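You operate a simulated robot arm through the tools that you are given. There is no shell and no other tool.

You are at the controls of a simulated robot arm. One attempt, no reset.

JOB
Switch off the lit circuits and the master, then pull the orange plug.
Fine: the plug lies on top of the console.

The check looks at the end state, three seconds after you hand in, the way a careful person would. Anything else that was tipped, shoved, dropped, spilled or broken makes it a failure.

ROBOT AND FRAMES
A 7-joint arm with a three-finger gripper, fixed in place. Base frame: the origin is at the foot of the arm, x ahead of it, y to its left, z up; the work surface is at about z = 66. Lengths are in cm, angles in rad, forces in N, time in s.
Its first joint turns from -2.897 to 2.897 rad. Payload 2.69 kg.
Tool frame: the origin (TCP) lies between the finger pads and is the grasp point; the fingertips stand 3 cm ahead of it; z points along the fingers, y is the line along which they close. Largest opening 12.8 cm; the body of the gripper starts 11.7 cm behind the TCP.
Orientation is told as [roll, pitch, yaw] about the base's x, y, z axes, in that order, counted from this pose: with the fingers straight down and closing along the base's y, the tool's x points along the base's -x, its y along +y and its z along -z.

CONTROLS
- The arm moves only by the tool drive_tool. Its argument "commands" is a list of rows, each a list of 7 numbers: the shift along the tool's x, y, z in units of 40 mm (1.0 is 40 mm), then the turn, a rotation vector about the tool's x, y, z in units of 5 degrees (1.0 is 5 degrees), then the gripper command, from -1 (shut) to 1 (fully open), values between in proportion. In form: [[x, y, z, wx, wy, wz, gripper], ...]. A call has 1 to 20 rows; each row shifts and turns the commanded pose from where the row before left it, along the tool's axes as they then stand. A call with a number of a shift or a turn outside -1 to 1 is refused whole. Each row takes 0.2 s and may step no farther than 5 cm and 0.15 rad from the row before; otherwise, or with a gripper value out of range, the whole call is refused. Where a pose cannot be reached the arm comes as near as it can. A force on the tool above 40 N (or 10 N above the force at the start of the call, whichever is more), or a blocked arm, ends the call early, and 0.2 s more pass. Each finger halts on what it meets, pressing with about 28 N; the grip force reading is that of the motor and also rises with nothing between the fingers. The clock runs only during rows and for 0.2 s after the last one: add rows that do not move to give the fingers time. The reply holds the time, the measured pose of the TCP, the force on the tool along the base axes, the opening and the grip force, in the units named above and with some noise, with the torque about the TCP (base axes, N m) and any sound that the robot's microphone picked up.
- Cameras (640 x 400 px; columns grow to the right, rows downward): "scene" is fixed at [5.14, 50.13, 167.04]; the picture's right is [-0.11, -0.99, 0.00], its down [-0.50, 0.06, -0.86] and it looks along [0.86, -0.10, -0.51] (base axes); focal length 316 px, centre (320, 200). "wrist" rides on the gripper at [5.8, 5.4, -13.1] in the tool frame; the picture's right is [-0.68, 0.74, 0.00], its down [-0.62, -0.57, -0.55] and it looks along [-0.40, -0.37, 0.84] (tool axes); focal length 234 px, centre (320, 200). There is no depth. A picture from a camera that has moved, and an enlarged one, comes with that camera's place and axes in the base frame and with its lens.
- capture(camera): a new picture of that camera. No time passes.
- raise_lower(by): slides the trunk up (or, below 0, down) by that many cm; the arm rides with it, the base frame stays. It gives what a move gives, with no picture.
- zoom(camera, box): a new picture of the part [left, top, right, bottom] of that camera's present view, enlarged. No time passes.
- close_job(): hands the job in; it is judged then, once.

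Places have to be worked out from the pictures, the camera data and where the tool is seen. Open the gripper and draw the arm clear of the work before you hand the job in, unless the task says otherwise.

The tools are called after "Call:" as name(argument=value, ...) on one line, values as JSON. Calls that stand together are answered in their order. drive_tool: Moves the arm, as the interface text tells. Its arguments: {"type":"object","properties":{"commands":{"type":"array","items":{"type":"array","items":{"type":"number"}}}},"required":["commands"]} The other tools are called the same way: raise_lower (by) slides the trunk up or down; capture (camera) takes a picture; zoom (camera, box) takes an enlarged picture of a part of a camera's view; close_job () hands the job in.

At the start:

```text
time: 0.0
tool_pos: [68.95, 18.99, 139.72]
tcp_rot: [0.001, 0.001, 0.0]
wrist_force: [0.0, 0.7, -0.2]
ft_torque: [0.02, 0.03, 0.02]
opening: 12.8
grasp_force: 0.1
trunk travel left (down, up): [-17.5, 17.5]
```

scene: 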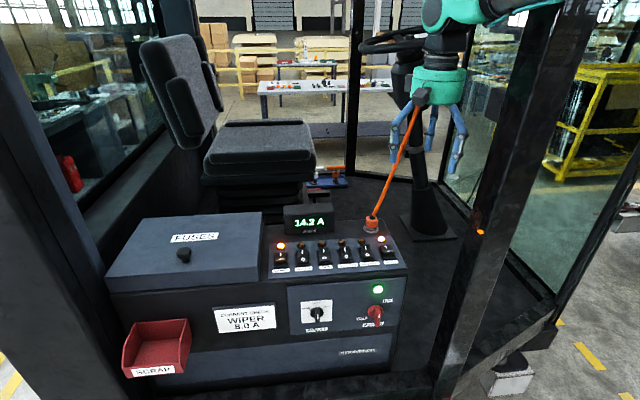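
wrist: 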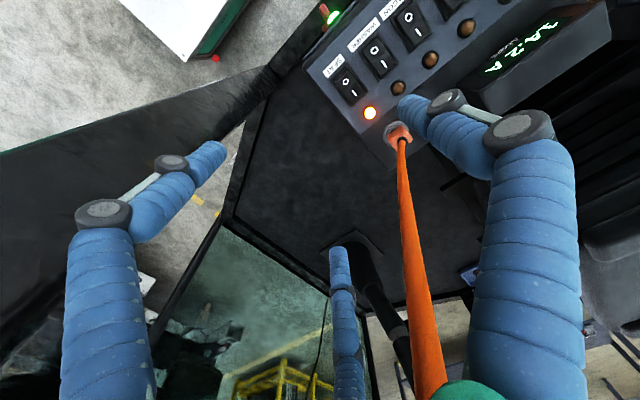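

I'll begin by looking closely at the console, its lamps, switches, and the orange plug with its cable.

Call:
zoom(camera="scene", box=[250, 190, 420, 296])

Call:
zoom(camera="scene", box=[270, 270, 420, 364])

Call:
zoom(camera="scene", box=[100, 200, 300, 390])

Call:
zoom(camera="wrist", box=[280, 0, 620, 212])

Call:
zoom(camera="scene", box=[340, 0, 500, 240])

```text
3.76 times, centred on (335, 243) of scene
camera zoom: at [5.14, 50.13, 167.04], right [-0.11, -0.99, 0.0], down [-0.5, 0.06, -0.86], along [0.86, -0.1, -0.51], focal length 1190 px, centre (264, 38)
```

zoom: 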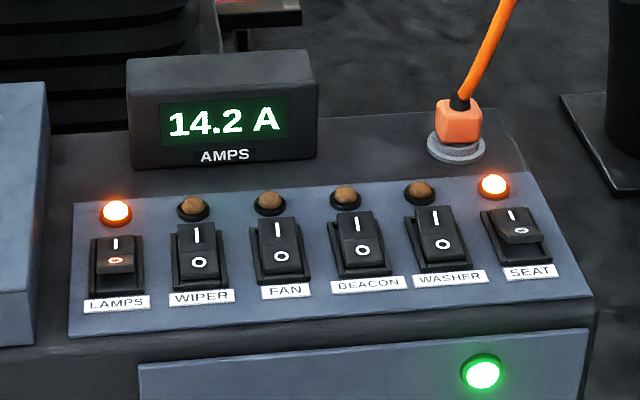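

```text
4.26 times, centred on (345, 317) of scene
camera zoom: at [5.14, 50.13, 167.04], right [-0.11, -0.99, 0.0], down [-0.5, 0.06, -0.86], along [0.86, -0.1, -0.51], focal length 1345 px, centre (214, -298)
```

zoom: 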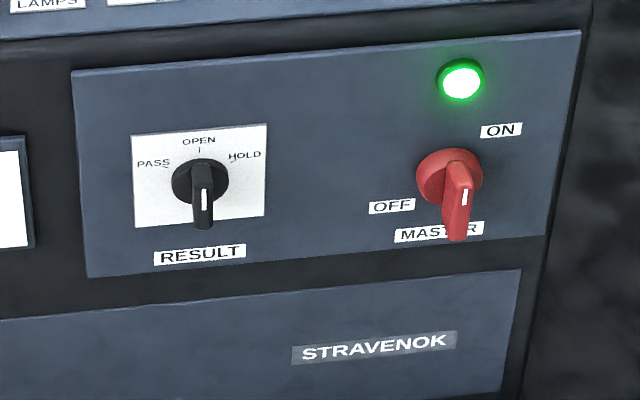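

```text
2.11 times, centred on (200, 295) of scene
camera zoom: at [5.14, 50.13, 167.04], right [-0.11, -0.99, 0.0], down [-0.5, 0.06, -0.86], along [0.86, -0.1, -0.51], focal length 665 px, centre (573, 0)
```

zoom: 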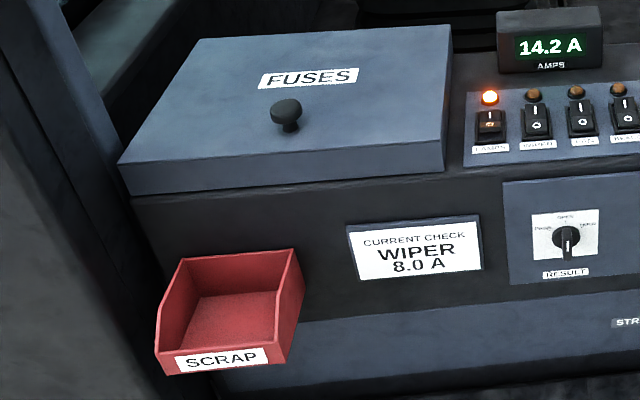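

```text
1.88 times, centred on (450, 106) of wrist
camera zoom: at [63.1, 24.38, 152.85], right [0.68, 0.74, 0.0], down [0.62, -0.57, 0.55], along [0.4, -0.37, -0.84], focal length 441 px, centre (75, 377)
```

zoom: 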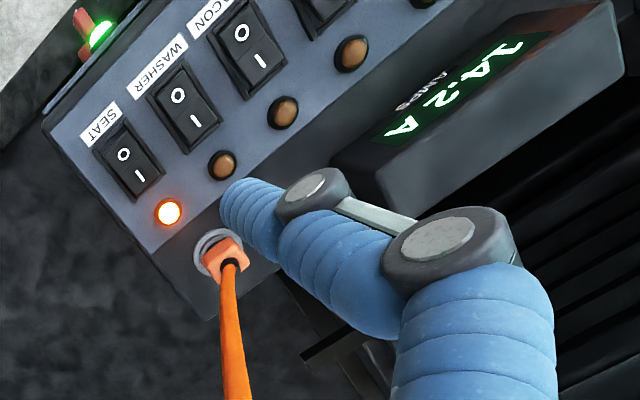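

```text
1.67 times, centred on (420, 120) of scene
camera zoom: at [5.14, 50.13, 167.04], right [-0.11, -0.99, 0.0], down [-0.5, 0.06, -0.86], along [0.86, -0.1, -0.51], focal length 527 px, centre (153, 333)
```

zoom: 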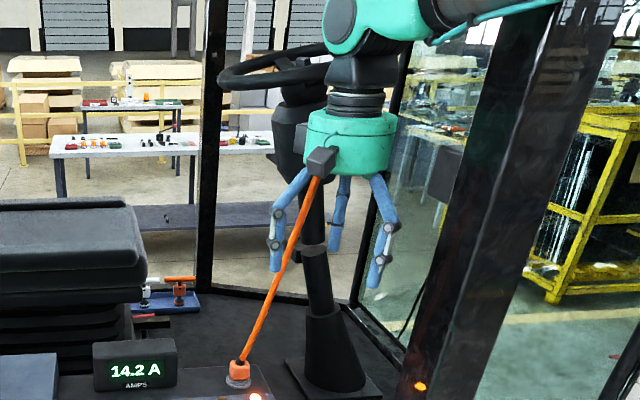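

The plug works out at about (81, 26, 113), the SEAT switch at about (70, 24.5, 110.5) and LAMPS at about (71.5, 53, 110.5). SEAT and LAMPS are lit. The cable seems to run from the plug up to the wrist camera block, so I'll start by shutting the fingers without moving and look at how the hand closes.

Call:
drive_tool(commands=[[0, 0, 0, 0, 0, 0, -1], [0, 0, 0, 0, 0, 0, -1], [0, 0, 0, 0, 0, 0, -1], [0, 0, 0, 0, 0, 0, -1]])

Call:
capture(camera="wrist")

Call:
zoom(camera="scene", box=[340, 0, 500, 240])

```text
time: 1.0
tool_pos: [68.94, 19.04, 139.7]
tcp_rot: [0.001, 0.0, 0.0]
wrist_force: [-0.2, -0.5, 0.2]
ft_torque: [0.01, 0.0, 0.01]
opening: 0.23
grasp_force: 28.3
trunk travel left (down, up): [-17.5, 17.5]
```

```text
taken
camera wrist: at [63.1, 24.37, 152.84], right [0.68, 0.74, 0.0], down [0.62, -0.57, 0.55], along [0.4, -0.37, -0.84], focal length 234 px, centre (320, 200)
```

wrist: 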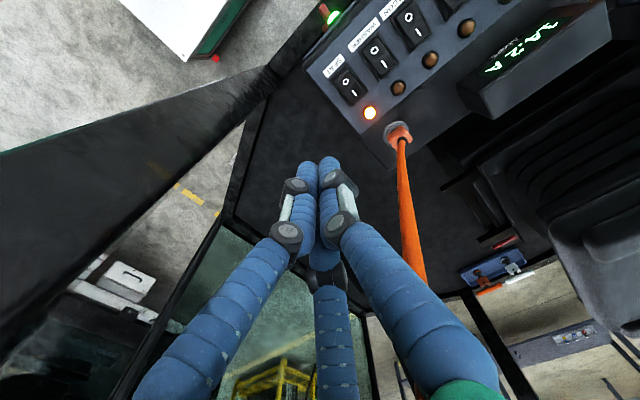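

```text
1.67 times, centred on (420, 120) of scene
camera zoom: at [5.14, 50.13, 167.04], right [-0.11, -0.99, 0.0], down [-0.5, 0.06, -0.86], along [0.86, -0.1, -0.51], focal length 527 px, centre (153, 333)
```

zoom: 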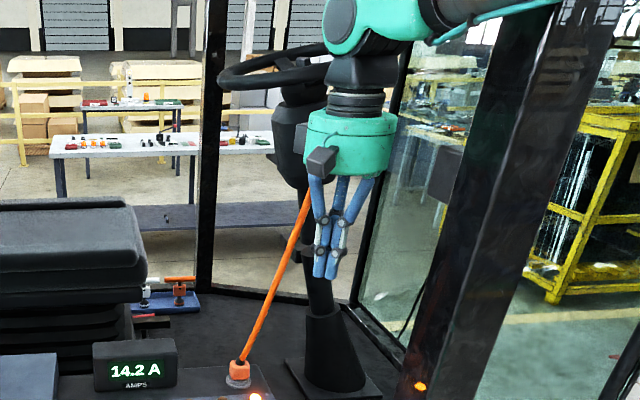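

With the fingers shut, the cable runs behind the hand, probably to the back of the gripper or the arm. I'll move in small steps toward a point above SEAT, then check the force and how the cable behaves.

Call:
drive_tool(commands=[[0.05, 0.3, 0.5, 0, 0, 0, -1], [0.05, 0.3, 0.5, 0, 0, 0, -1], [0.05, 0.3, 0.5, 0, 0, 0, -1], [0.05, 0.3, 0.5, 0, 0, 0, -1]])

Call:
capture(camera="wrist")

Call:
capture(camera="scene")

```text
time: 2.0
tool_pos: [68.08, 23.86, 131.85]
tcp_rot: [0.0, -0.002, 0.0]
wrist_force: [0.8, 1.1, 0.2]
ft_torque: [0.03, 0.02, 0.0]
opening: 0.22
grasp_force: 28.0
trunk travel left (down, up): [-17.5, 17.5]
```

```text
taken
camera wrist: at [62.24, 29.31, 144.87], right [0.68, 0.74, 0.0], down [0.62, -0.57, 0.55], along [0.4, -0.37, -0.84], focal length 234 px, centre (320, 200)
```

wrist: 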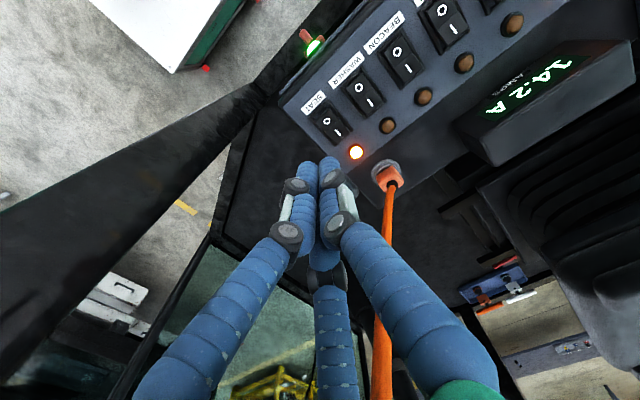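

```text
taken
```

scene: 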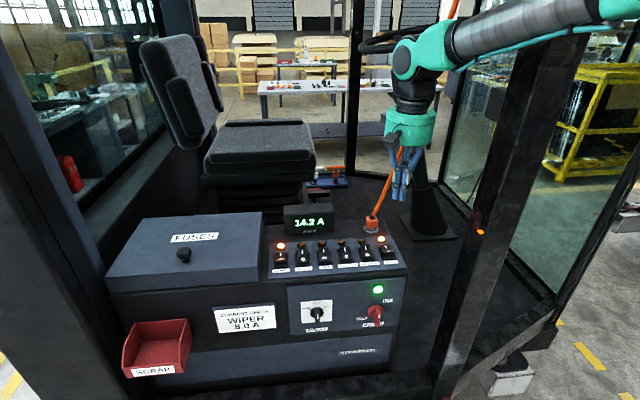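

The cable doesn't end at the hand. It continues up past it to the top of the cab, so it's an overhead cord leaning across the space where the arm works. I'll zoom in to trace its line and see whether the hand already touches it.

Call:
zoom(camera="scene", box=[340, 0, 500, 120])

Call:
zoom(camera="scene", box=[340, 120, 500, 240])

Call:
zoom(camera="wrist", box=[300, 100, 540, 400])

```text
3.33 times, centred on (420, 60) of scene
camera zoom: at [5.14, 50.13, 167.04], right [-0.11, -0.99, 0.0], down [-0.5, 0.06, -0.86], along [0.86, -0.1, -0.51], focal length 1053 px, centre (-13, 667)
```

zoom: 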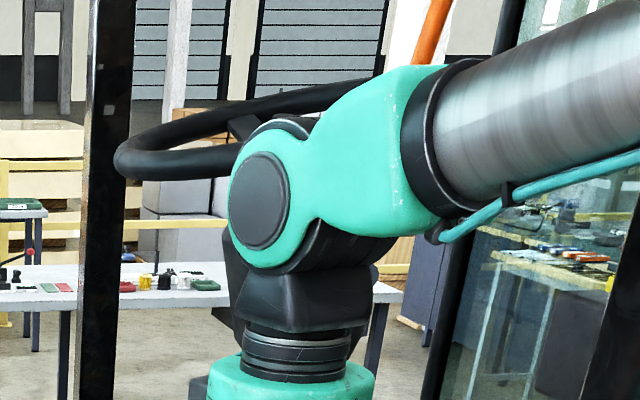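

```text
3.33 times, centred on (420, 180) of scene
camera zoom: at [5.14, 50.13, 167.04], right [-0.11, -0.99, 0.0], down [-0.5, 0.06, -0.86], along [0.86, -0.1, -0.51], focal length 1053 px, centre (-13, 267)
```

zoom: 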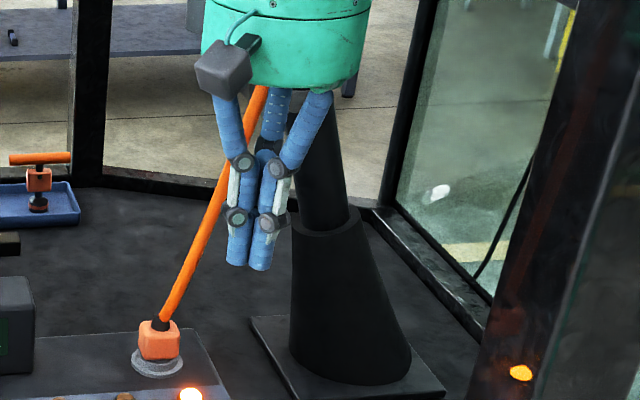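

```text
1.33 times, centred on (420, 250) of wrist
camera zoom: at [62.24, 29.31, 144.87], right [0.68, 0.74, 0.0], down [0.62, -0.57, 0.55], along [0.4, -0.37, -0.84], focal length 312 px, centre (187, 133)
```

zoom: 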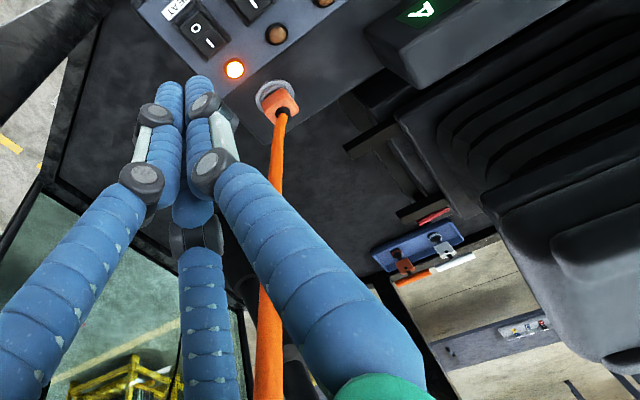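

There is also a blue tray holding an orange item and a white item beyond the console. I'll look at those so I'm sure which one is "the orange plug".

Call:
zoom(camera="scene", box=[300, 155, 360, 193])

Call:
zoom(camera="scene", box=[350, 195, 400, 245])

Call:
zoom(camera="wrist", box=[360, 150, 540, 320])

```text
10.53 times, centred on (330, 174) of scene
camera zoom: at [5.14, 50.13, 167.04], right [-0.11, -0.99, 0.0], down [-0.5, 0.06, -0.86], along [0.86, -0.1, -0.51], focal length 3326 px, centre (215, 474)
```

zoom: 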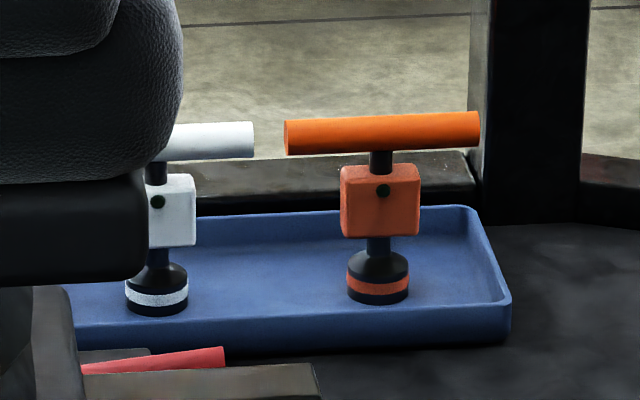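

```text
8.00 times, centred on (375, 220) of scene
camera zoom: at [5.14, 50.13, 167.04], right [-0.11, -0.99, 0.0], down [-0.5, 0.06, -0.86], along [0.86, -0.1, -0.51], focal length 2528 px, centre (-120, 40)
```

zoom: 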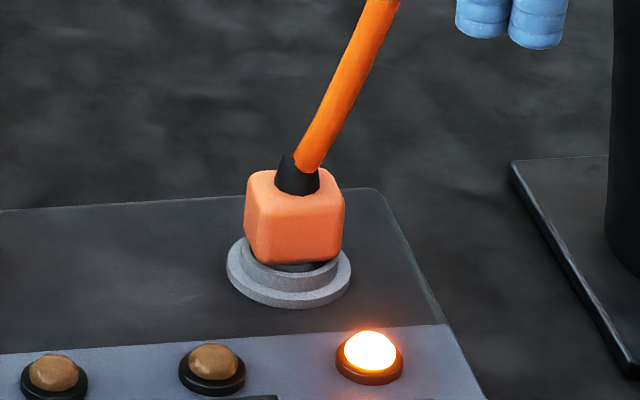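

```text
2.35 times, centred on (450, 235) of wrist
camera zoom: at [62.24, 29.31, 144.87], right [0.68, 0.74, 0.0], down [0.62, -0.57, 0.55], along [0.4, -0.37, -0.84], focal length 551 px, centre (14, 118)
```

zoom: 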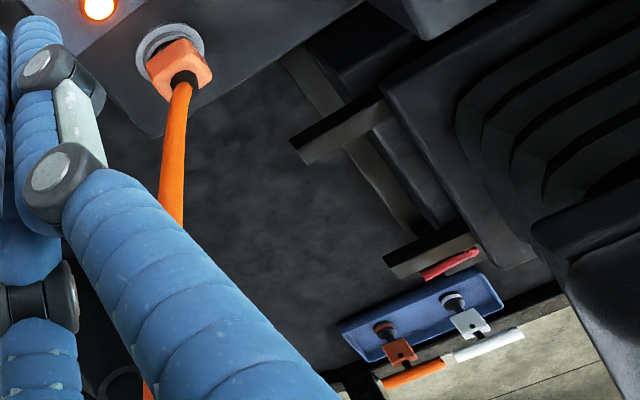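

The plug in the console socket, a cube about 3.7 cm wide with the cord leaving its top, is the target. The cord leans toward the arm, so I'll back off about 8 cm and tilt the fingers 45° forward and down, which keeps the wrist clear of it.

Call:
drive_tool(commands=[[1, 0, 0, 0, 0, 0, -1], [1, 0, 0, 0, 0, 0, -1], [0, 0, 0, 0, -1, 0, -1], [0, 0, 0, 0, -1, 0, -1], [0, 0, 0, 0, -1, 0, -1], [0, 0, 0, 0, -1, 0, -1], [0, 0, 0, 0, -1, 0, -1], [0, 0, 0, 0, -1, 0, -1], [0, 0, 0, 0, -1, 0, -1], [0, 0, 0, 0, -1, 0, -1], [0, 0, 0, 0, -1, 0, -1]])

Call:
capture(camera="wrist")

Call:
capture(camera="scene")

```text
time: 4.4
tool_pos: [60.1, 23.84, 131.85]
tcp_rot: [0.0, -0.788, 0.0]
wrist_force: [0.1, 0.2, 0.2]
ft_torque: [0.0, -0.03, 0.01]
opening: 0.24
grasp_force: 28.0
trunk travel left (down, up): [-17.5, 17.5]
```

```text
taken
camera wrist: at [46.7, 29.22, 136.88], right [0.48, 0.74, 0.48], down [0.05, -0.57, 0.82], along [0.88, -0.37, -0.3], focal length 234 px, centre (320, 200)
```

wrist: 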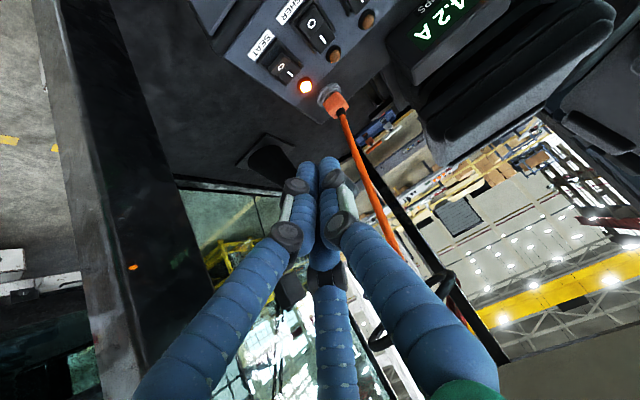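

```text
taken
```

scene: 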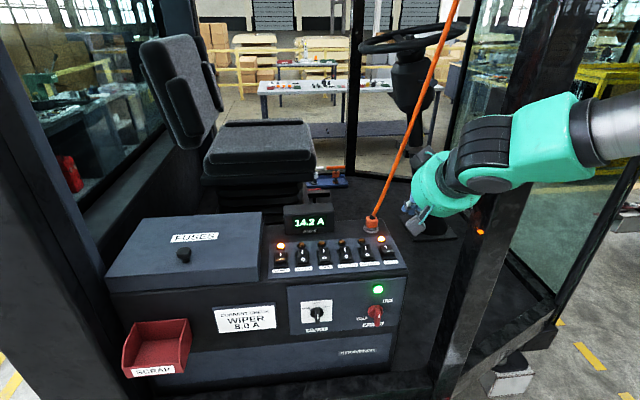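

The forces are near zero and the whole cord is now visible, with the hand clear of it. The cord leans about 15° toward the arm and 7° to the right. I'll zoom on the SEAT switch and the knobs to pin down positions.

Call:
zoom(camera="wrist", box=[210, 0, 420, 131])

Call:
zoom(camera="scene", box=[335, 225, 415, 275])

Call:
zoom(camera="scene", box=[260, 230, 340, 280])

Call:
zoom(camera="scene", box=[340, 280, 410, 324])

```text
3.05 times, centred on (315, 66) of wrist
camera zoom: at [46.7, 29.22, 136.88], right [0.48, 0.74, 0.48], down [0.05, -0.57, 0.82], along [0.88, -0.37, -0.3], focal length 714 px, centre (335, 610)
```

zoom: 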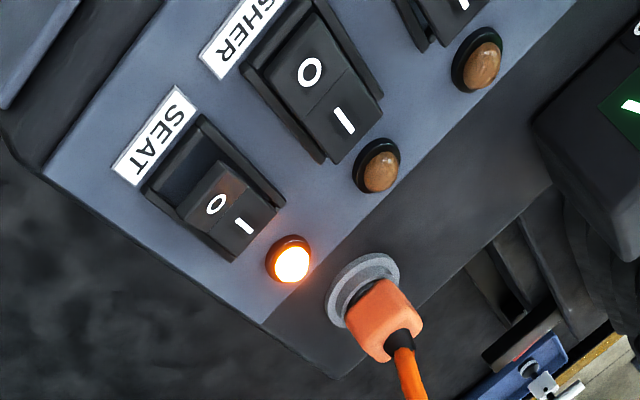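

```text
8.00 times, centred on (375, 250) of scene
camera zoom: at [5.14, 50.13, 167.04], right [-0.11, -0.99, 0.0], down [-0.5, 0.06, -0.86], along [0.86, -0.1, -0.51], focal length 2528 px, centre (-120, -200)
```

zoom: 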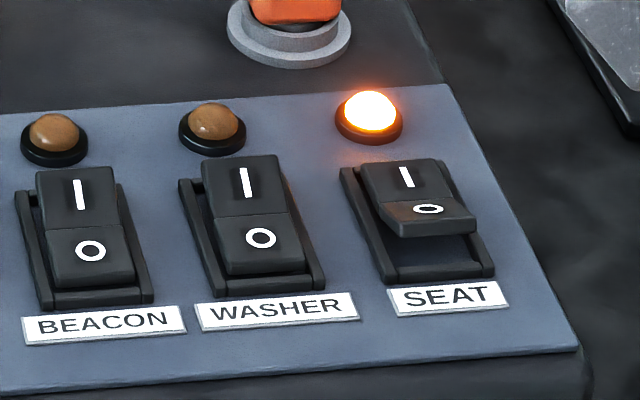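

```text
8.00 times, centred on (300, 255) of scene
camera zoom: at [5.14, 50.13, 167.04], right [-0.11, -0.99, 0.0], down [-0.5, 0.06, -0.86], along [0.86, -0.1, -0.51], focal length 2528 px, centre (480, -240)
```

zoom: 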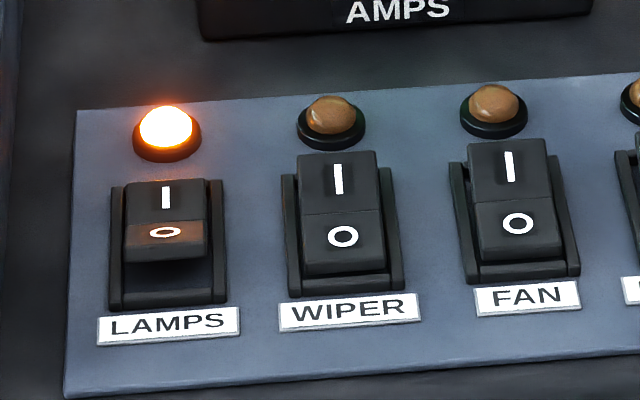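

```text
9.09 times, centred on (375, 302) of scene
camera zoom: at [5.14, 50.13, 167.04], right [-0.11, -0.99, 0.0], down [-0.5, 0.06, -0.86], along [0.86, -0.1, -0.51], focal length 2873 px, centre (-180, -727)
```

zoom: 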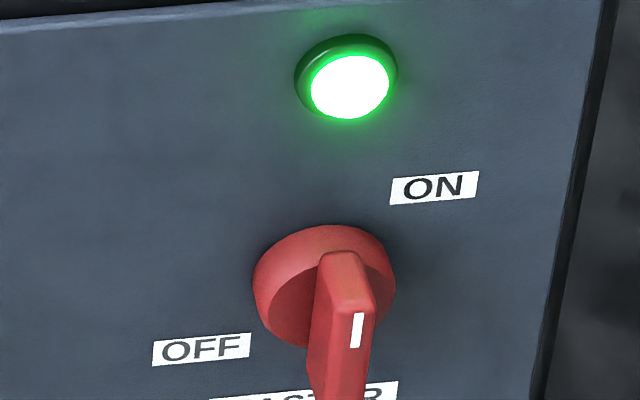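

SEAT's raised O edge triangulates to about (69.9, 23.9, 110.4). I'll bring the closed fingertips about 4 cm above it, keeping the tilt, and look again.

Call:
drive_tool(commands=[[0.2125, 0, 0.839, 0, 0, 0, -1], [0.2125, 0, 0.839, 0, 0, 0, -1], [0.2125, 0, 0.839, 0, 0, 0, -1], [0.2125, 0, 0.839, 0, 0, 0, -1], [0.2125, 0, 0.839, 0, 0, 0, -1]])

Call:
capture(camera="wrist")

Call:
zoom(camera="scene", box=[310, 190, 470, 290])

```text
time: 5.6
tool_pos: [68.96, 23.93, 116.85]
tcp_rot: [-0.001, -0.785, 0.0]
wrist_force: [0.2, 0.1, 0.9]
ft_torque: [-0.03, 0.02, 0.0]
opening: 0.23
grasp_force: 28.2
trunk travel left (down, up): [-17.5, 17.5]
```

```text
taken
camera wrist: at [55.69, 29.22, 121.98], right [0.48, 0.74, 0.48], down [0.05, -0.57, 0.82], along [0.88, -0.37, -0.31], focal length 234 px, centre (320, 200)
```

wrist: 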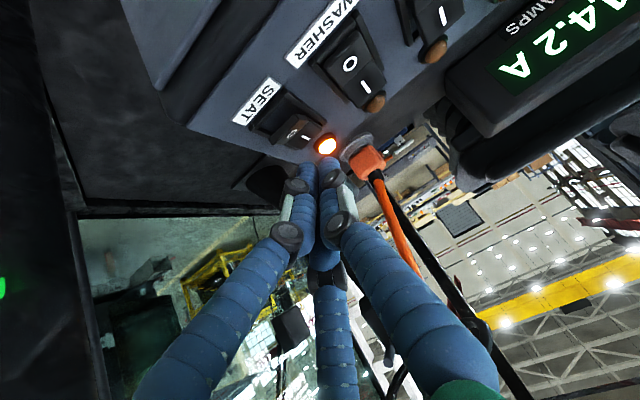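

```text
4.00 times, centred on (390, 240) of scene
camera zoom: at [5.14, 50.13, 167.04], right [-0.11, -0.99, 0.0], down [-0.5, 0.06, -0.86], along [0.86, -0.1, -0.51], focal length 1264 px, centre (40, 40)
```

zoom: 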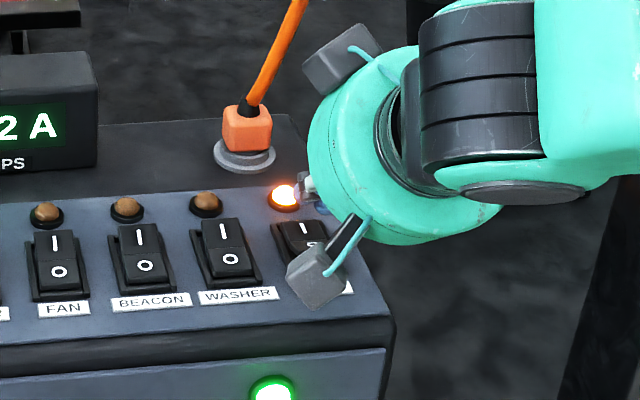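

The fingertips are lined up over SEAT's O end, with the predicted contact at x≈70.5 and y≈23.9. I'll go straight down in small steps and watch the force and sound.

Call:
drive_tool(commands=[[0.1326, 0, 0.1326, 0, 0, 0, -1], [0.1326, 0, 0.1326, 0, 0, 0, -1], [0.1326, 0, 0.1326, 0, 0, 0, -1], [0.1326, 0, 0.1326, 0, 0, 0, -1], [0.088, 0, 0.088, 0, 0, 0, -1]])

Call:
zoom(camera="wrist", box=[220, 40, 430, 171])

Call:
zoom(camera="scene", box=[310, 190, 470, 290])

```text
time: 6.8
tool_pos: [69.27, 24.0, 114.44]
tcp_rot: [0.006, -0.798, -0.004]
wrist_force: [3.2, 0.9, 9.0]
ft_torque: [0.01, -0.2, -0.03]
opening: 0.22
grasp_force: 28.0
trunk travel left (down, up): [-17.5, 17.5]
stopped in row 5: the force on the tool passed its limit at 43 N (the readings are from after the stop); the commanded pose is now the measured one
```

```text
3.05 times, centred on (325, 106) of wrist
camera zoom: at [55.83, 29.33, 119.45], right [0.47, 0.73, 0.49], down [0.04, -0.57, 0.82], along [0.88, -0.37, -0.3], focal length 714 px, centre (305, 488)
```

zoom: 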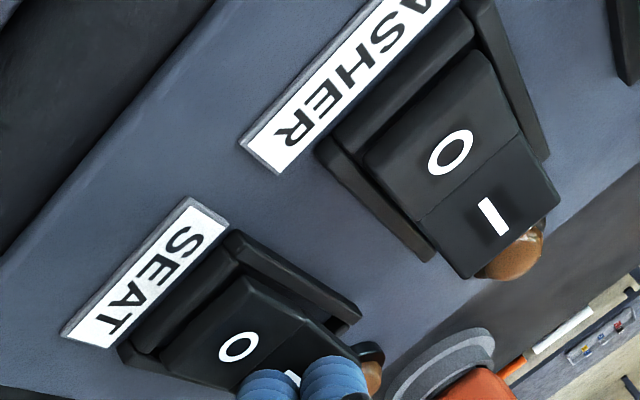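

```text
4.00 times, centred on (390, 240) of scene
camera zoom: at [5.14, 50.13, 167.04], right [-0.11, -0.99, 0.0], down [-0.5, 0.06, -0.86], along [0.86, -0.1, -0.51], focal length 1264 px, centre (40, 40)
```

zoom: 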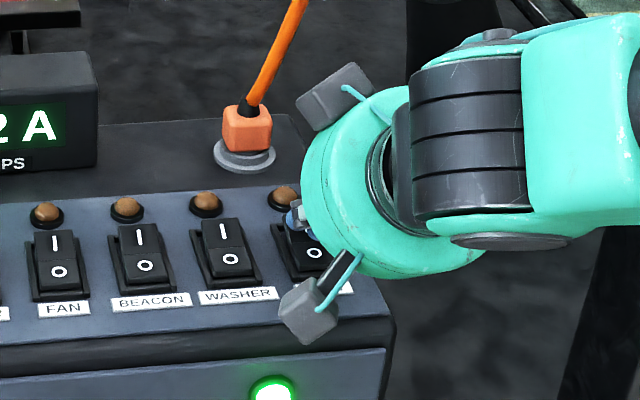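

SEAT clicked over: its lamp is dark and the O side is down. I'll retreat, traverse left to LAMPS (about y = 53.3), and stop above it to check.

Call:
drive_tool(commands=[[0, 0, -0.6, 0, 0, 0, -1], [0, 0, -0.7, 0, 0, 0, -1], [0, 0.5, -0.4, 0, 0, 0, -1], [0, 0.85, 0, 0, 0, 0, -1], [0, 0.85, 0, 0, 0, 0, -1], [0, 0.85, 0, 0, 0, 0, -1], [0, 0.85, 0, 0, 0, 0, -1], [0, 0.85, 0, 0, 0, 0, -1], [0, 0.85, 0, 0, 0, 0, -1], [0, 0.85, 0, 0, 0, 0, -1], [0, 0.85, 0, 0, 0, 0, -1]])

Call:
capture(camera="wrist")

Call:
capture(camera="scene")

```text
time: 9.2
tool_pos: [64.44, 53.23, 119.21]
tcp_rot: [0.005, -0.793, -0.003]
wrist_force: [0.4, -0.7, -0.3]
ft_torque: [0.02, -0.02, 0.04]
opening: 0.22
grasp_force: 28.7
trunk travel left (down, up): [-17.5, 17.5]
```

```text
taken
camera wrist: at [50.95, 58.6, 124.08], right [0.47, 0.73, 0.48], down [0.04, -0.57, 0.82], along [0.88, -0.37, -0.3], focal length 234 px, centre (320, 200)
```

wrist: 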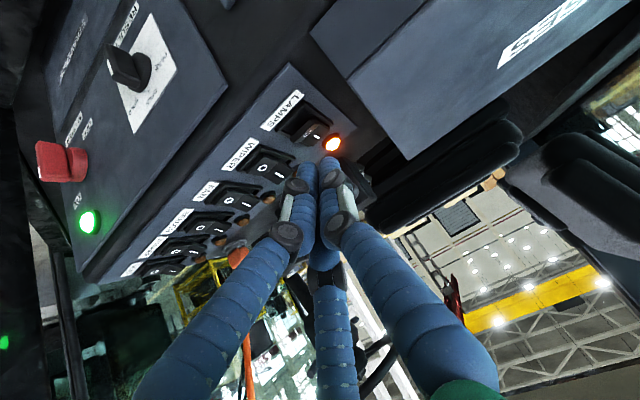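

```text
taken
```

scene: 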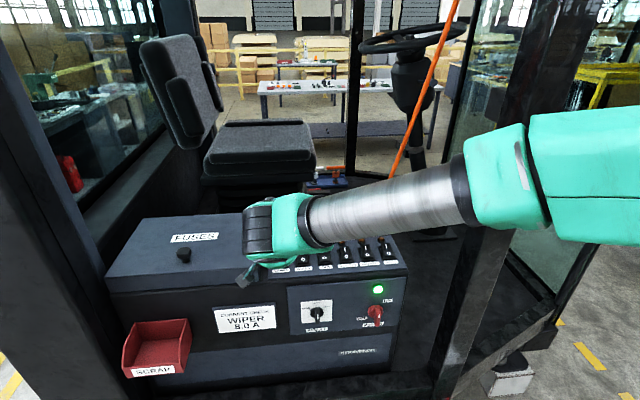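

I'm over LAMPS, which is still lit. I'll approach slightly nearer the O edge than last time and press straight down in small steps.

Call:
drive_tool(commands=[[-0.0625, 0.01, 0.6, 0, 0, 0, -1], [-0.0625, 0.01, 0.6, 0, 0, 0, -1], [0.089, 0, 0.088, 0, 0, 0, -1], [0.089, 0, 0.088, 0, 0, 0, -1], [0.089, 0, 0.088, 0, 0, 0, -1], [0.089, 0, 0.088, 0, 0, 0, -1], [0.089, 0, 0.088, 0, 0, 0, -1], [0.089, 0, 0.088, 0, 0, 0, -1]])

Call:
zoom(camera="wrist", box=[220, 40, 430, 171])

```text
time: 10.9
tool_pos: [68.36, 53.49, 114.6]
tcp_rot: [0.017, -0.806, -0.01]
wrist_force: [0.2, 2.9, 10.2]
ft_torque: [0.08, -0.04, -0.05]
opening: 0.22
grasp_force: 28.5
trunk travel left (down, up): [-17.5, 17.5]
stopped in row 8: the force on the tool passed its limit at 44 N (the readings are from after the stop); the commanded pose is now the measured one
```

```text
3.05 times, centred on (325, 106) of wrist
camera zoom: at [54.79, 58.78, 119.36], right [0.47, 0.73, 0.5], down [0.03, -0.58, 0.82], along [0.88, -0.37, -0.29], focal length 714 px, centre (305, 488)
```

zoom: 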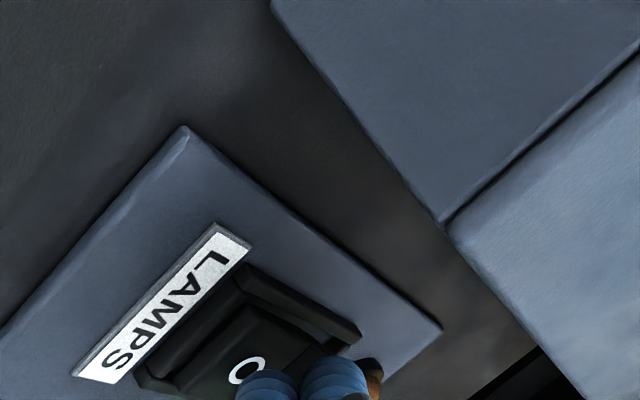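

LAMPS is off too, with its lamp dark and O down. I'll retreat backward and up, then look at the front panel from the wrist camera to find the master knob.

Call:
drive_tool(commands=[[0, 0, -0.6, 0, 0, 0, -1], [0, 0, -0.9, 0, 0, 0, -1], [0, -0.5, -0.9, 0, 0, 0, -1], [0, -0.8, -0.4, 0, 0, 0, -1], [0, -0.8, 0, 0, 0, 0, -1]])

Call:
capture(camera="wrist")

Call:
capture(camera="scene")

Call:
zoom(camera="scene", box=[260, 200, 420, 300])

```text
time: 12.1
tool_pos: [60.29, 44.81, 122.02]
tcp_rot: [0.013, -0.801, -0.009]
wrist_force: [-0.2, -0.2, 0.8]
ft_torque: [0.0, 0.02, 0.02]
opening: 0.23
grasp_force: 28.1
trunk travel left (down, up): [-17.5, 17.5]
```

```text
taken
camera wrist: at [46.76, 50.14, 126.87], right [0.47, 0.73, 0.49], down [0.03, -0.57, 0.82], along [0.88, -0.37, -0.29], focal length 234 px, centre (320, 200)
```

wrist: 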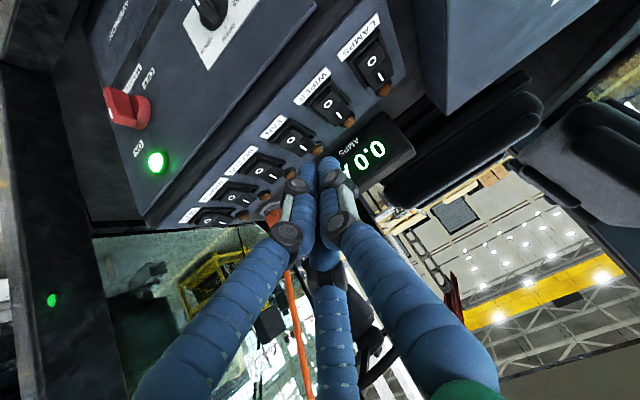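

```text
taken
```

scene: 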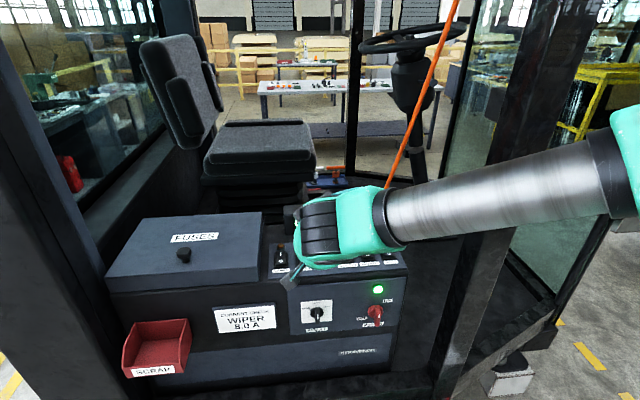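

```text
4.00 times, centred on (340, 250) of scene
camera zoom: at [5.14, 50.13, 167.04], right [-0.11, -0.99, 0.0], down [-0.5, 0.06, -0.86], along [0.86, -0.1, -0.51], focal length 1264 px, centre (240, 0)
```

zoom: 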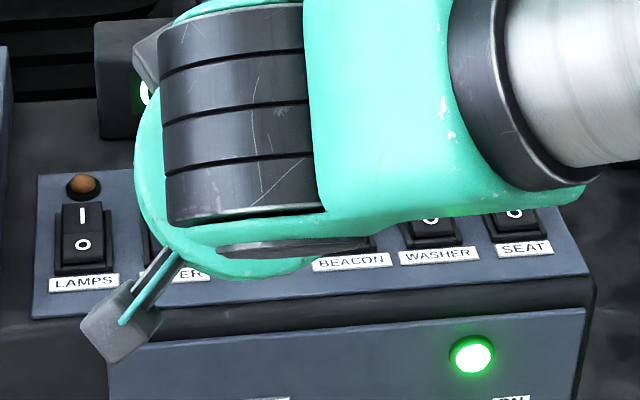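

The meter reads 0.0 A and all the circuit lamps are dark. Now for the red master knob, zoomed in both cameras.

Call:
zoom(camera="wrist", box=[80, 0, 290, 200])

Call:
zoom(camera="scene", box=[345, 280, 405, 340])

Call:
zoom(camera="scene", box=[285, 265, 415, 365])

```text
2.00 times, centred on (185, 100) of wrist
camera zoom: at [46.76, 50.14, 126.87], right [0.47, 0.73, 0.49], down [0.03, -0.57, 0.82], along [0.88, -0.37, -0.29], focal length 468 px, centre (590, 400)
```

zoom: 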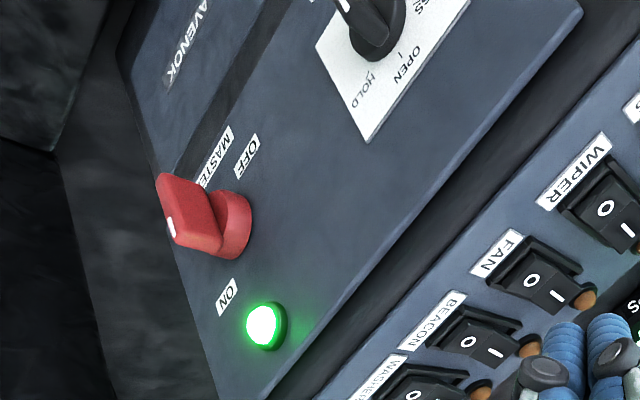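

```text
6.67 times, centred on (375, 310) of scene
camera zoom: at [5.14, 50.13, 167.04], right [-0.11, -0.99, 0.0], down [-0.5, 0.06, -0.86], along [0.86, -0.1, -0.51], focal length 2107 px, centre (-47, -533)
```

zoom: 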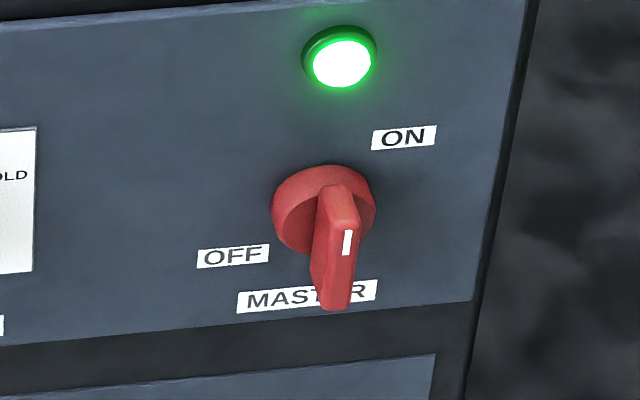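

```text
4.00 times, centred on (350, 315) of scene
camera zoom: at [5.14, 50.13, 167.04], right [-0.11, -0.99, 0.0], down [-0.5, 0.06, -0.86], along [0.86, -0.1, -0.51], focal length 1264 px, centre (200, -260)
```

zoom: 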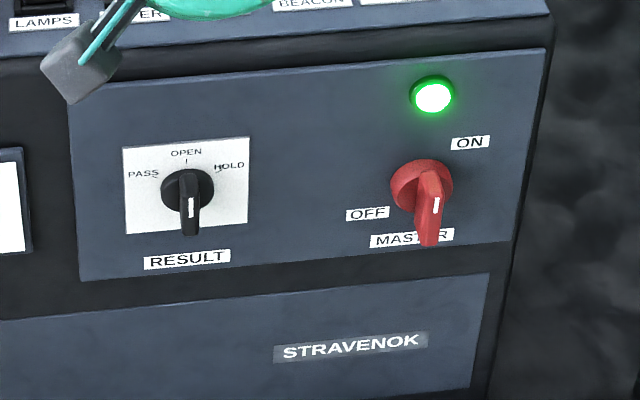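

From both views the master's axis is at about y = 28.5, z = 97.5. The disc front is at x≈62, and the bar handle reaches x≈58.5 and stands vertical in ON; OFF should be about a quarter turn counter-clockwise. I'll back out, bring the tool to horizontal in front of it, and look again.

Call:
drive_tool(commands=[[0.705, -0.679, -0.129, 0, 0, 0, -1], [0.705, -0.679, -0.129, 0, 0, 0, -1], [0.705, -0.679, -0.129, 0, 0, 0, -1], [0.705, -0.679, -0.129, 0, 0, 0, -1], [0.705, -0.679, -0.129, 0, 0, 0, -1], [0.705, -0.679, -0.129, 0, 0, 0, -1], [0, 0, 0, 0, -1, 0, -1], [0, 0, 0, 0, -1, 0, -1], [0, 0, 0, 0, -1, 0, -1], [0, 0, 0, 0, -1, 0, -1], [0, 0, 0, 0, -1, 0, -1], [0, 0, 0, 0, -1, 0, -1], [0, 0, 0, 0, -1, 0, -1], [0, 0, 0, 0, -1, 0, -1], [0, 0, 0, 0, -0.82, 0, -1]])

Call:
capture(camera="wrist")

Call:
capture(camera="scene")

```text
time: 15.3
tool_pos: [46.25, 28.81, 111.89]
tcp_rot: [1.702, -1.561, -1.701]
wrist_force: [-0.6, 0.5, 0.4]
ft_torque: [0.04, 0.02, 0.0]
opening: 0.21
grasp_force: 28.0
trunk travel left (down, up): [-17.5, 17.5]
```

```text
taken
camera wrist: at [33.08, 34.18, 105.97], right [0.0, 0.73, 0.68], down [-0.55, -0.57, 0.61], along [0.84, -0.37, 0.4], focal length 234 px, centre (320, 200)
```

wrist: 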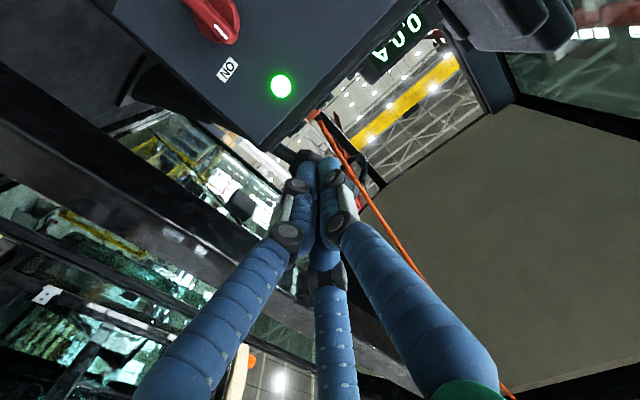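

```text
taken
```

scene: 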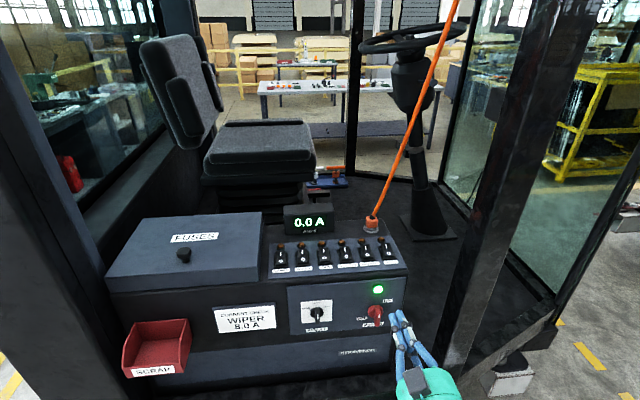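

The tool is horizontal at (46, 29, 112). I'll lower it to knob height, opening the fingers part way, and check alignment.

Call:
drive_tool(commands=[[0.9, 0, 0, 0, 0, 0, -0.3], [0.9, 0, 0, 0, 0, 0, -0.3], [0.9, 0, 0, 0, 0, 0, -0.3], [0.9, 0, 0, 0, 0, 0, -0.3]])

Call:
capture(camera="wrist")

Call:
zoom(camera="scene", box=[320, 260, 480, 400])

```text
time: 16.3
tool_pos: [46.77, 29.93, 98.59]
tcp_rot: [-0.411, -1.565, 0.406]
wrist_force: [-0.4, 0.0, 0.6]
ft_torque: [-0.01, -0.02, 0.0]
opening: 4.44
grasp_force: 0.0
out of reach, approached as far as the arm can: row 4
trunk travel left (down, up): [-17.5, 17.5]
```

```text
taken
camera wrist: at [33.7, 35.43, 92.82], right [0.01, 0.74, 0.67], down [-0.55, -0.56, 0.62], along [0.84, -0.37, 0.4], focal length 234 px, centre (320, 200)
```

wrist: 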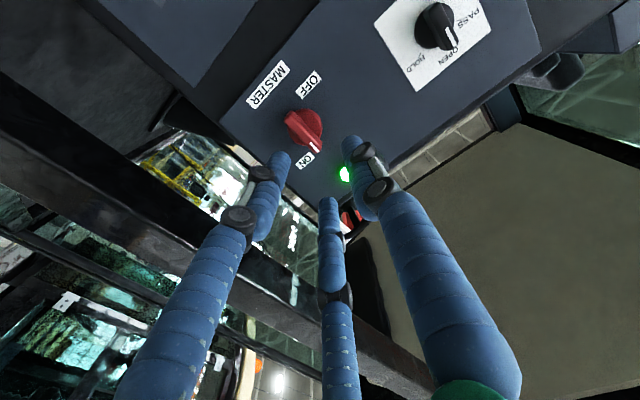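

```text
2.86 times, centred on (400, 330) of scene
camera zoom: at [5.14, 50.13, 167.04], right [-0.11, -0.99, 0.0], down [-0.5, 0.06, -0.86], along [0.86, -0.1, -0.51], focal length 903 px, centre (91, -171)
```

zoom: 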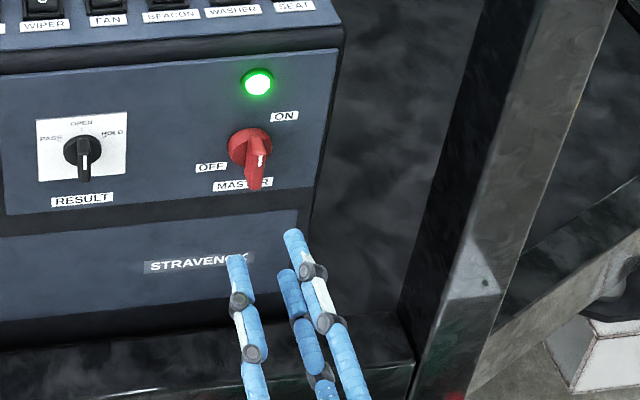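

The arm hit its reach limit while lowering. I'll raise the tool a little, lower the trunk by 10 cm, and zoom on the knob to refine its pose.

Call:
zoom(camera="wrist", box=[220, 50, 400, 200])

Call:
drive_tool(commands=[[-0.8, 0, 0, 0, 0, 0, -0.3], [-0.8, 0, 0, 0, 0, 0, -0.3]])

Call:
raise_lower(by=-9)

Call:
capture(camera="wrist")

Call:
capture(camera="scene")

```text
2.67 times, centred on (310, 125) of wrist
camera zoom: at [33.7, 35.43, 92.82], right [0.01, 0.74, 0.67], down [-0.55, -0.56, 0.62], along [0.84, -0.37, 0.4], focal length 624 px, centre (347, 400)
```

zoom: 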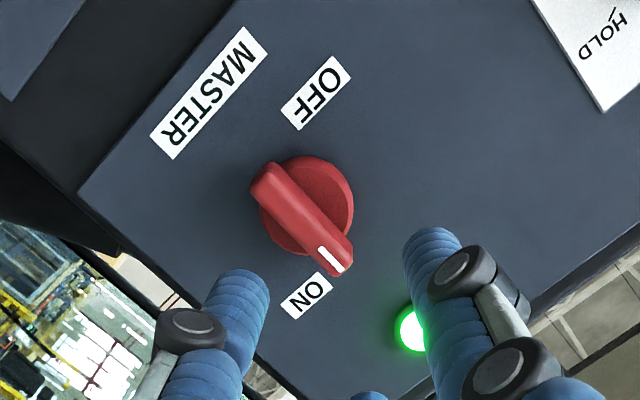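

```text
time: 16.9
tool_pos: [46.68, 30.0, 105.03]
tcp_rot: [1.527, -1.565, -1.527]
wrist_force: [0.3, 0.8, -0.1]
ft_torque: [-0.01, -0.03, 0.01]
opening: 4.49
grasp_force: 0.1
trunk travel left (down, up): [-17.5, 17.5]
```

```text
time: 18.1
tool_pos: [46.84, 30.03, 96.04]
tcp_rot: [1.585, -1.563, -1.585]
wrist_force: [-0.3, 0.0, 0.7]
ft_torque: [-0.01, 0.0, -0.02]
opening: 4.47
grasp_force: 0.0
trunk travel left (down, up): [-8.5, 26.5]
```

```text
taken
camera wrist: at [33.61, 35.42, 90.2], right [0.0, 0.73, 0.68], down [-0.55, -0.57, 0.61], along [0.84, -0.37, 0.4], focal length 234 px, centre (320, 200)
```

wrist: 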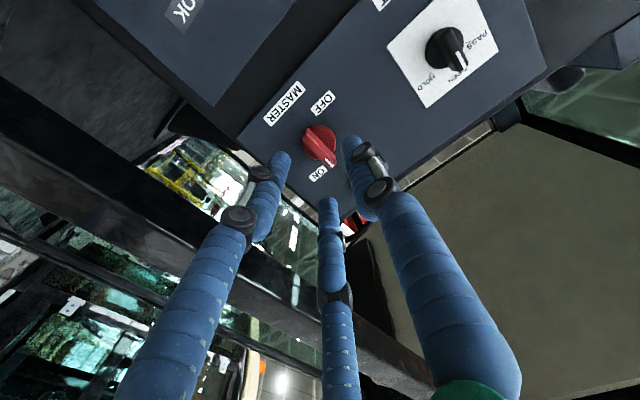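

```text
taken
```

scene: 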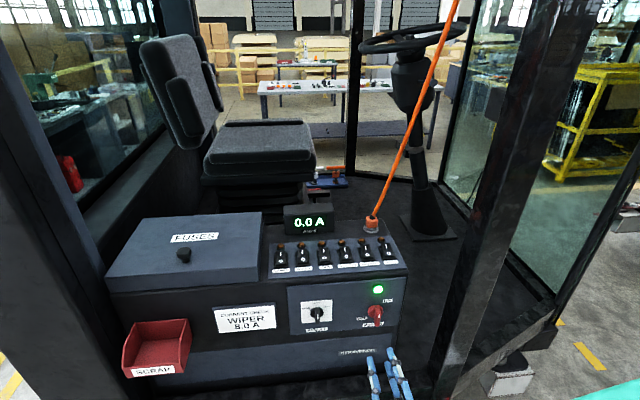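

The knob handle measures y≈28.8, z from 95.1 to 99.5, vertical. I'll align to y = 28.8, z = 97.25 and advance until the tips are just short of the handle.

Call:
drive_tool(commands=[[-0.3, -0.31, 0, 0, 0, 0, -0.3], [0, 0, 0.8, 0, 0, 0, -0.3], [0, 0, 0.7, 0, 0, 0, -0.3]])

Call:
capture(camera="wrist")

Call:
zoom(camera="scene", box=[320, 270, 440, 370])

```text
time: 18.9
tool_pos: [52.66, 28.49, 97.29]
tcp_rot: [1.602, -1.562, -1.602]
wrist_force: [-0.7, -0.5, 0.9]
ft_torque: [-0.02, 0.04, 0.01]
opening: 4.48
grasp_force: 0.2
trunk travel left (down, up): [-8.5, 26.5]
```

```text
taken
camera wrist: at [39.5, 33.98, 91.47], right [0.0, 0.73, 0.68], down [-0.55, -0.57, 0.61], along [0.84, -0.37, 0.4], focal length 234 px, centre (320, 200)
```

wrist: 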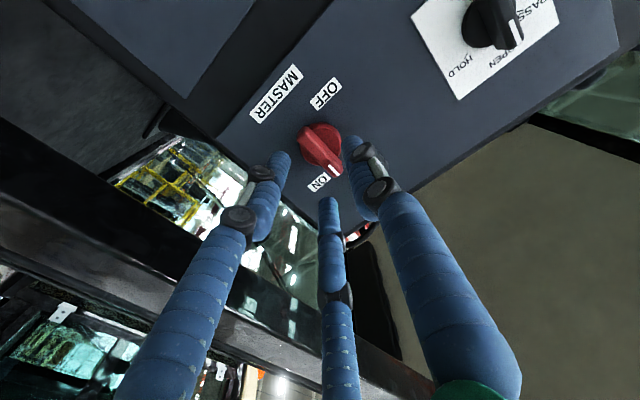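

```text
4.00 times, centred on (380, 320) of scene
camera zoom: at [5.14, 50.13, 167.04], right [-0.11, -0.99, 0.0], down [-0.5, 0.06, -0.86], along [0.86, -0.1, -0.51], focal length 1264 px, centre (80, -280)
```

zoom: 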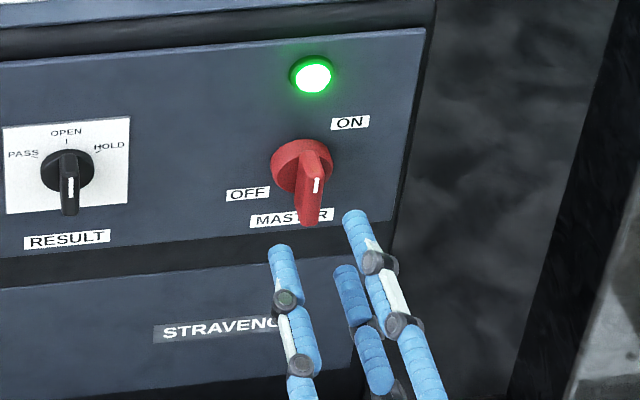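

The tips straddle the handle line in both views. I'll advance about 5.5 cm so the fingers sit either side of the handle.

Call:
drive_tool(commands=[[0, 0.06, 0.5, 0, 0, 0, -0.3], [0, 0, 0.5, 0, 0, 0, -0.3], [0, 0, 0.38, 0, 0, 0, -0.3]])

Call:
capture(camera="wrist")

Call:
zoom(camera="scene", box=[320, 270, 440, 370])

```text
time: 19.5
tool_pos: [55.92, 29.03, 97.16]
tcp_rot: [1.859, -1.567, -1.855]
wrist_force: [-16.9, 2.3, 2.9]
ft_torque: [0.03, -0.41, -0.14]
opening: 4.76
grasp_force: 1.8
trunk travel left (down, up): [-8.5, 26.5]
stopped in row 2: the force on the tool passed its limit at 112 N (the readings are from after the stop); the commanded pose is now the measured one
```

```text
taken
camera wrist: at [42.71, 34.32, 91.25], right [0.0, 0.73, 0.68], down [-0.55, -0.57, 0.61], along [0.84, -0.37, 0.4], focal length 234 px, centre (320, 200)
```

wrist: 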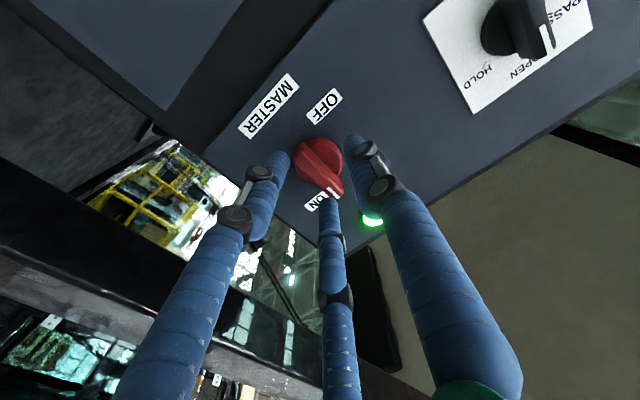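

```text
4.00 times, centred on (380, 320) of scene
camera zoom: at [5.14, 50.13, 167.04], right [-0.11, -0.99, 0.0], down [-0.5, 0.06, -0.86], along [0.86, -0.1, -0.51], focal length 1264 px, centre (80, -280)
```

zoom: 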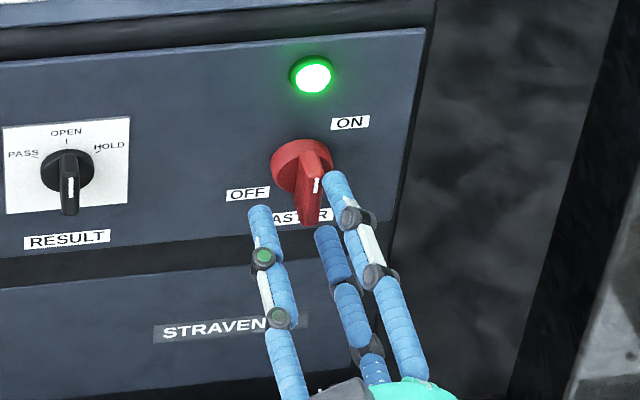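

A fingertip hit the handle's end face at x≈58.6: the hand really has three fingers, and the upper one overlaps the top of the bar at this opening. I'll back off, open wider to about 9 cm, then advance again with y = 29.1, z = 97.05.

Call:
drive_tool(commands=[[0, 0, -0.5, 0, 0, 0, -0.3], [0, 0, -0.3, 0, 0, 0, 0.4], [0.02, 0.0, 0, 0, 0, 0, 0.4], [0, 0, 0, 0, 0, 0, 0.4]])

Call:
zoom(camera="wrist", box=[220, 60, 430, 260])

Call:
zoom(camera="scene", box=[320, 270, 440, 370])

```text
time: 20.5
tool_pos: [52.82, 28.82, 97.0]
tcp_rot: [1.62, -1.566, -1.616]
wrist_force: [-0.5, 0.0, 0.4]
ft_torque: [-0.01, -0.03, -0.02]
opening: 8.97
grasp_force: 0.1
trunk travel left (down, up): [-8.5, 26.5]
```

```text
2.00 times, centred on (325, 160) of wrist
camera zoom: at [39.66, 34.26, 91.14], right [0.0, 0.73, 0.68], down [-0.55, -0.57, 0.61], along [0.84, -0.37, 0.4], focal length 468 px, centre (310, 280)
```

zoom: 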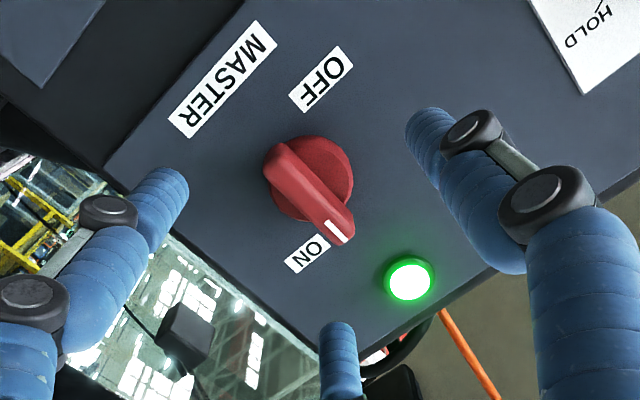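

```text
4.00 times, centred on (380, 320) of scene
camera zoom: at [5.14, 50.13, 167.04], right [-0.11, -0.99, 0.0], down [-0.5, 0.06, -0.86], along [0.86, -0.1, -0.51], focal length 1264 px, centre (80, -280)
```

zoom: 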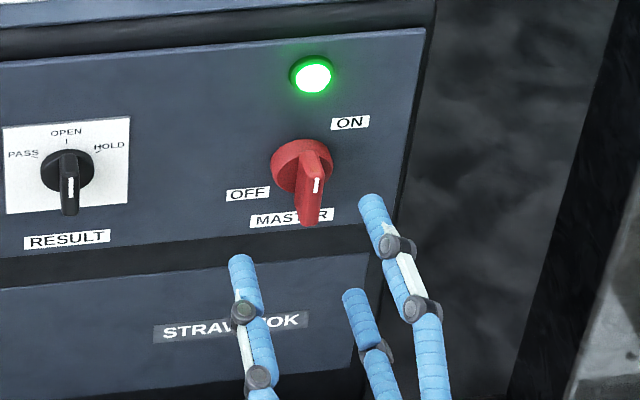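

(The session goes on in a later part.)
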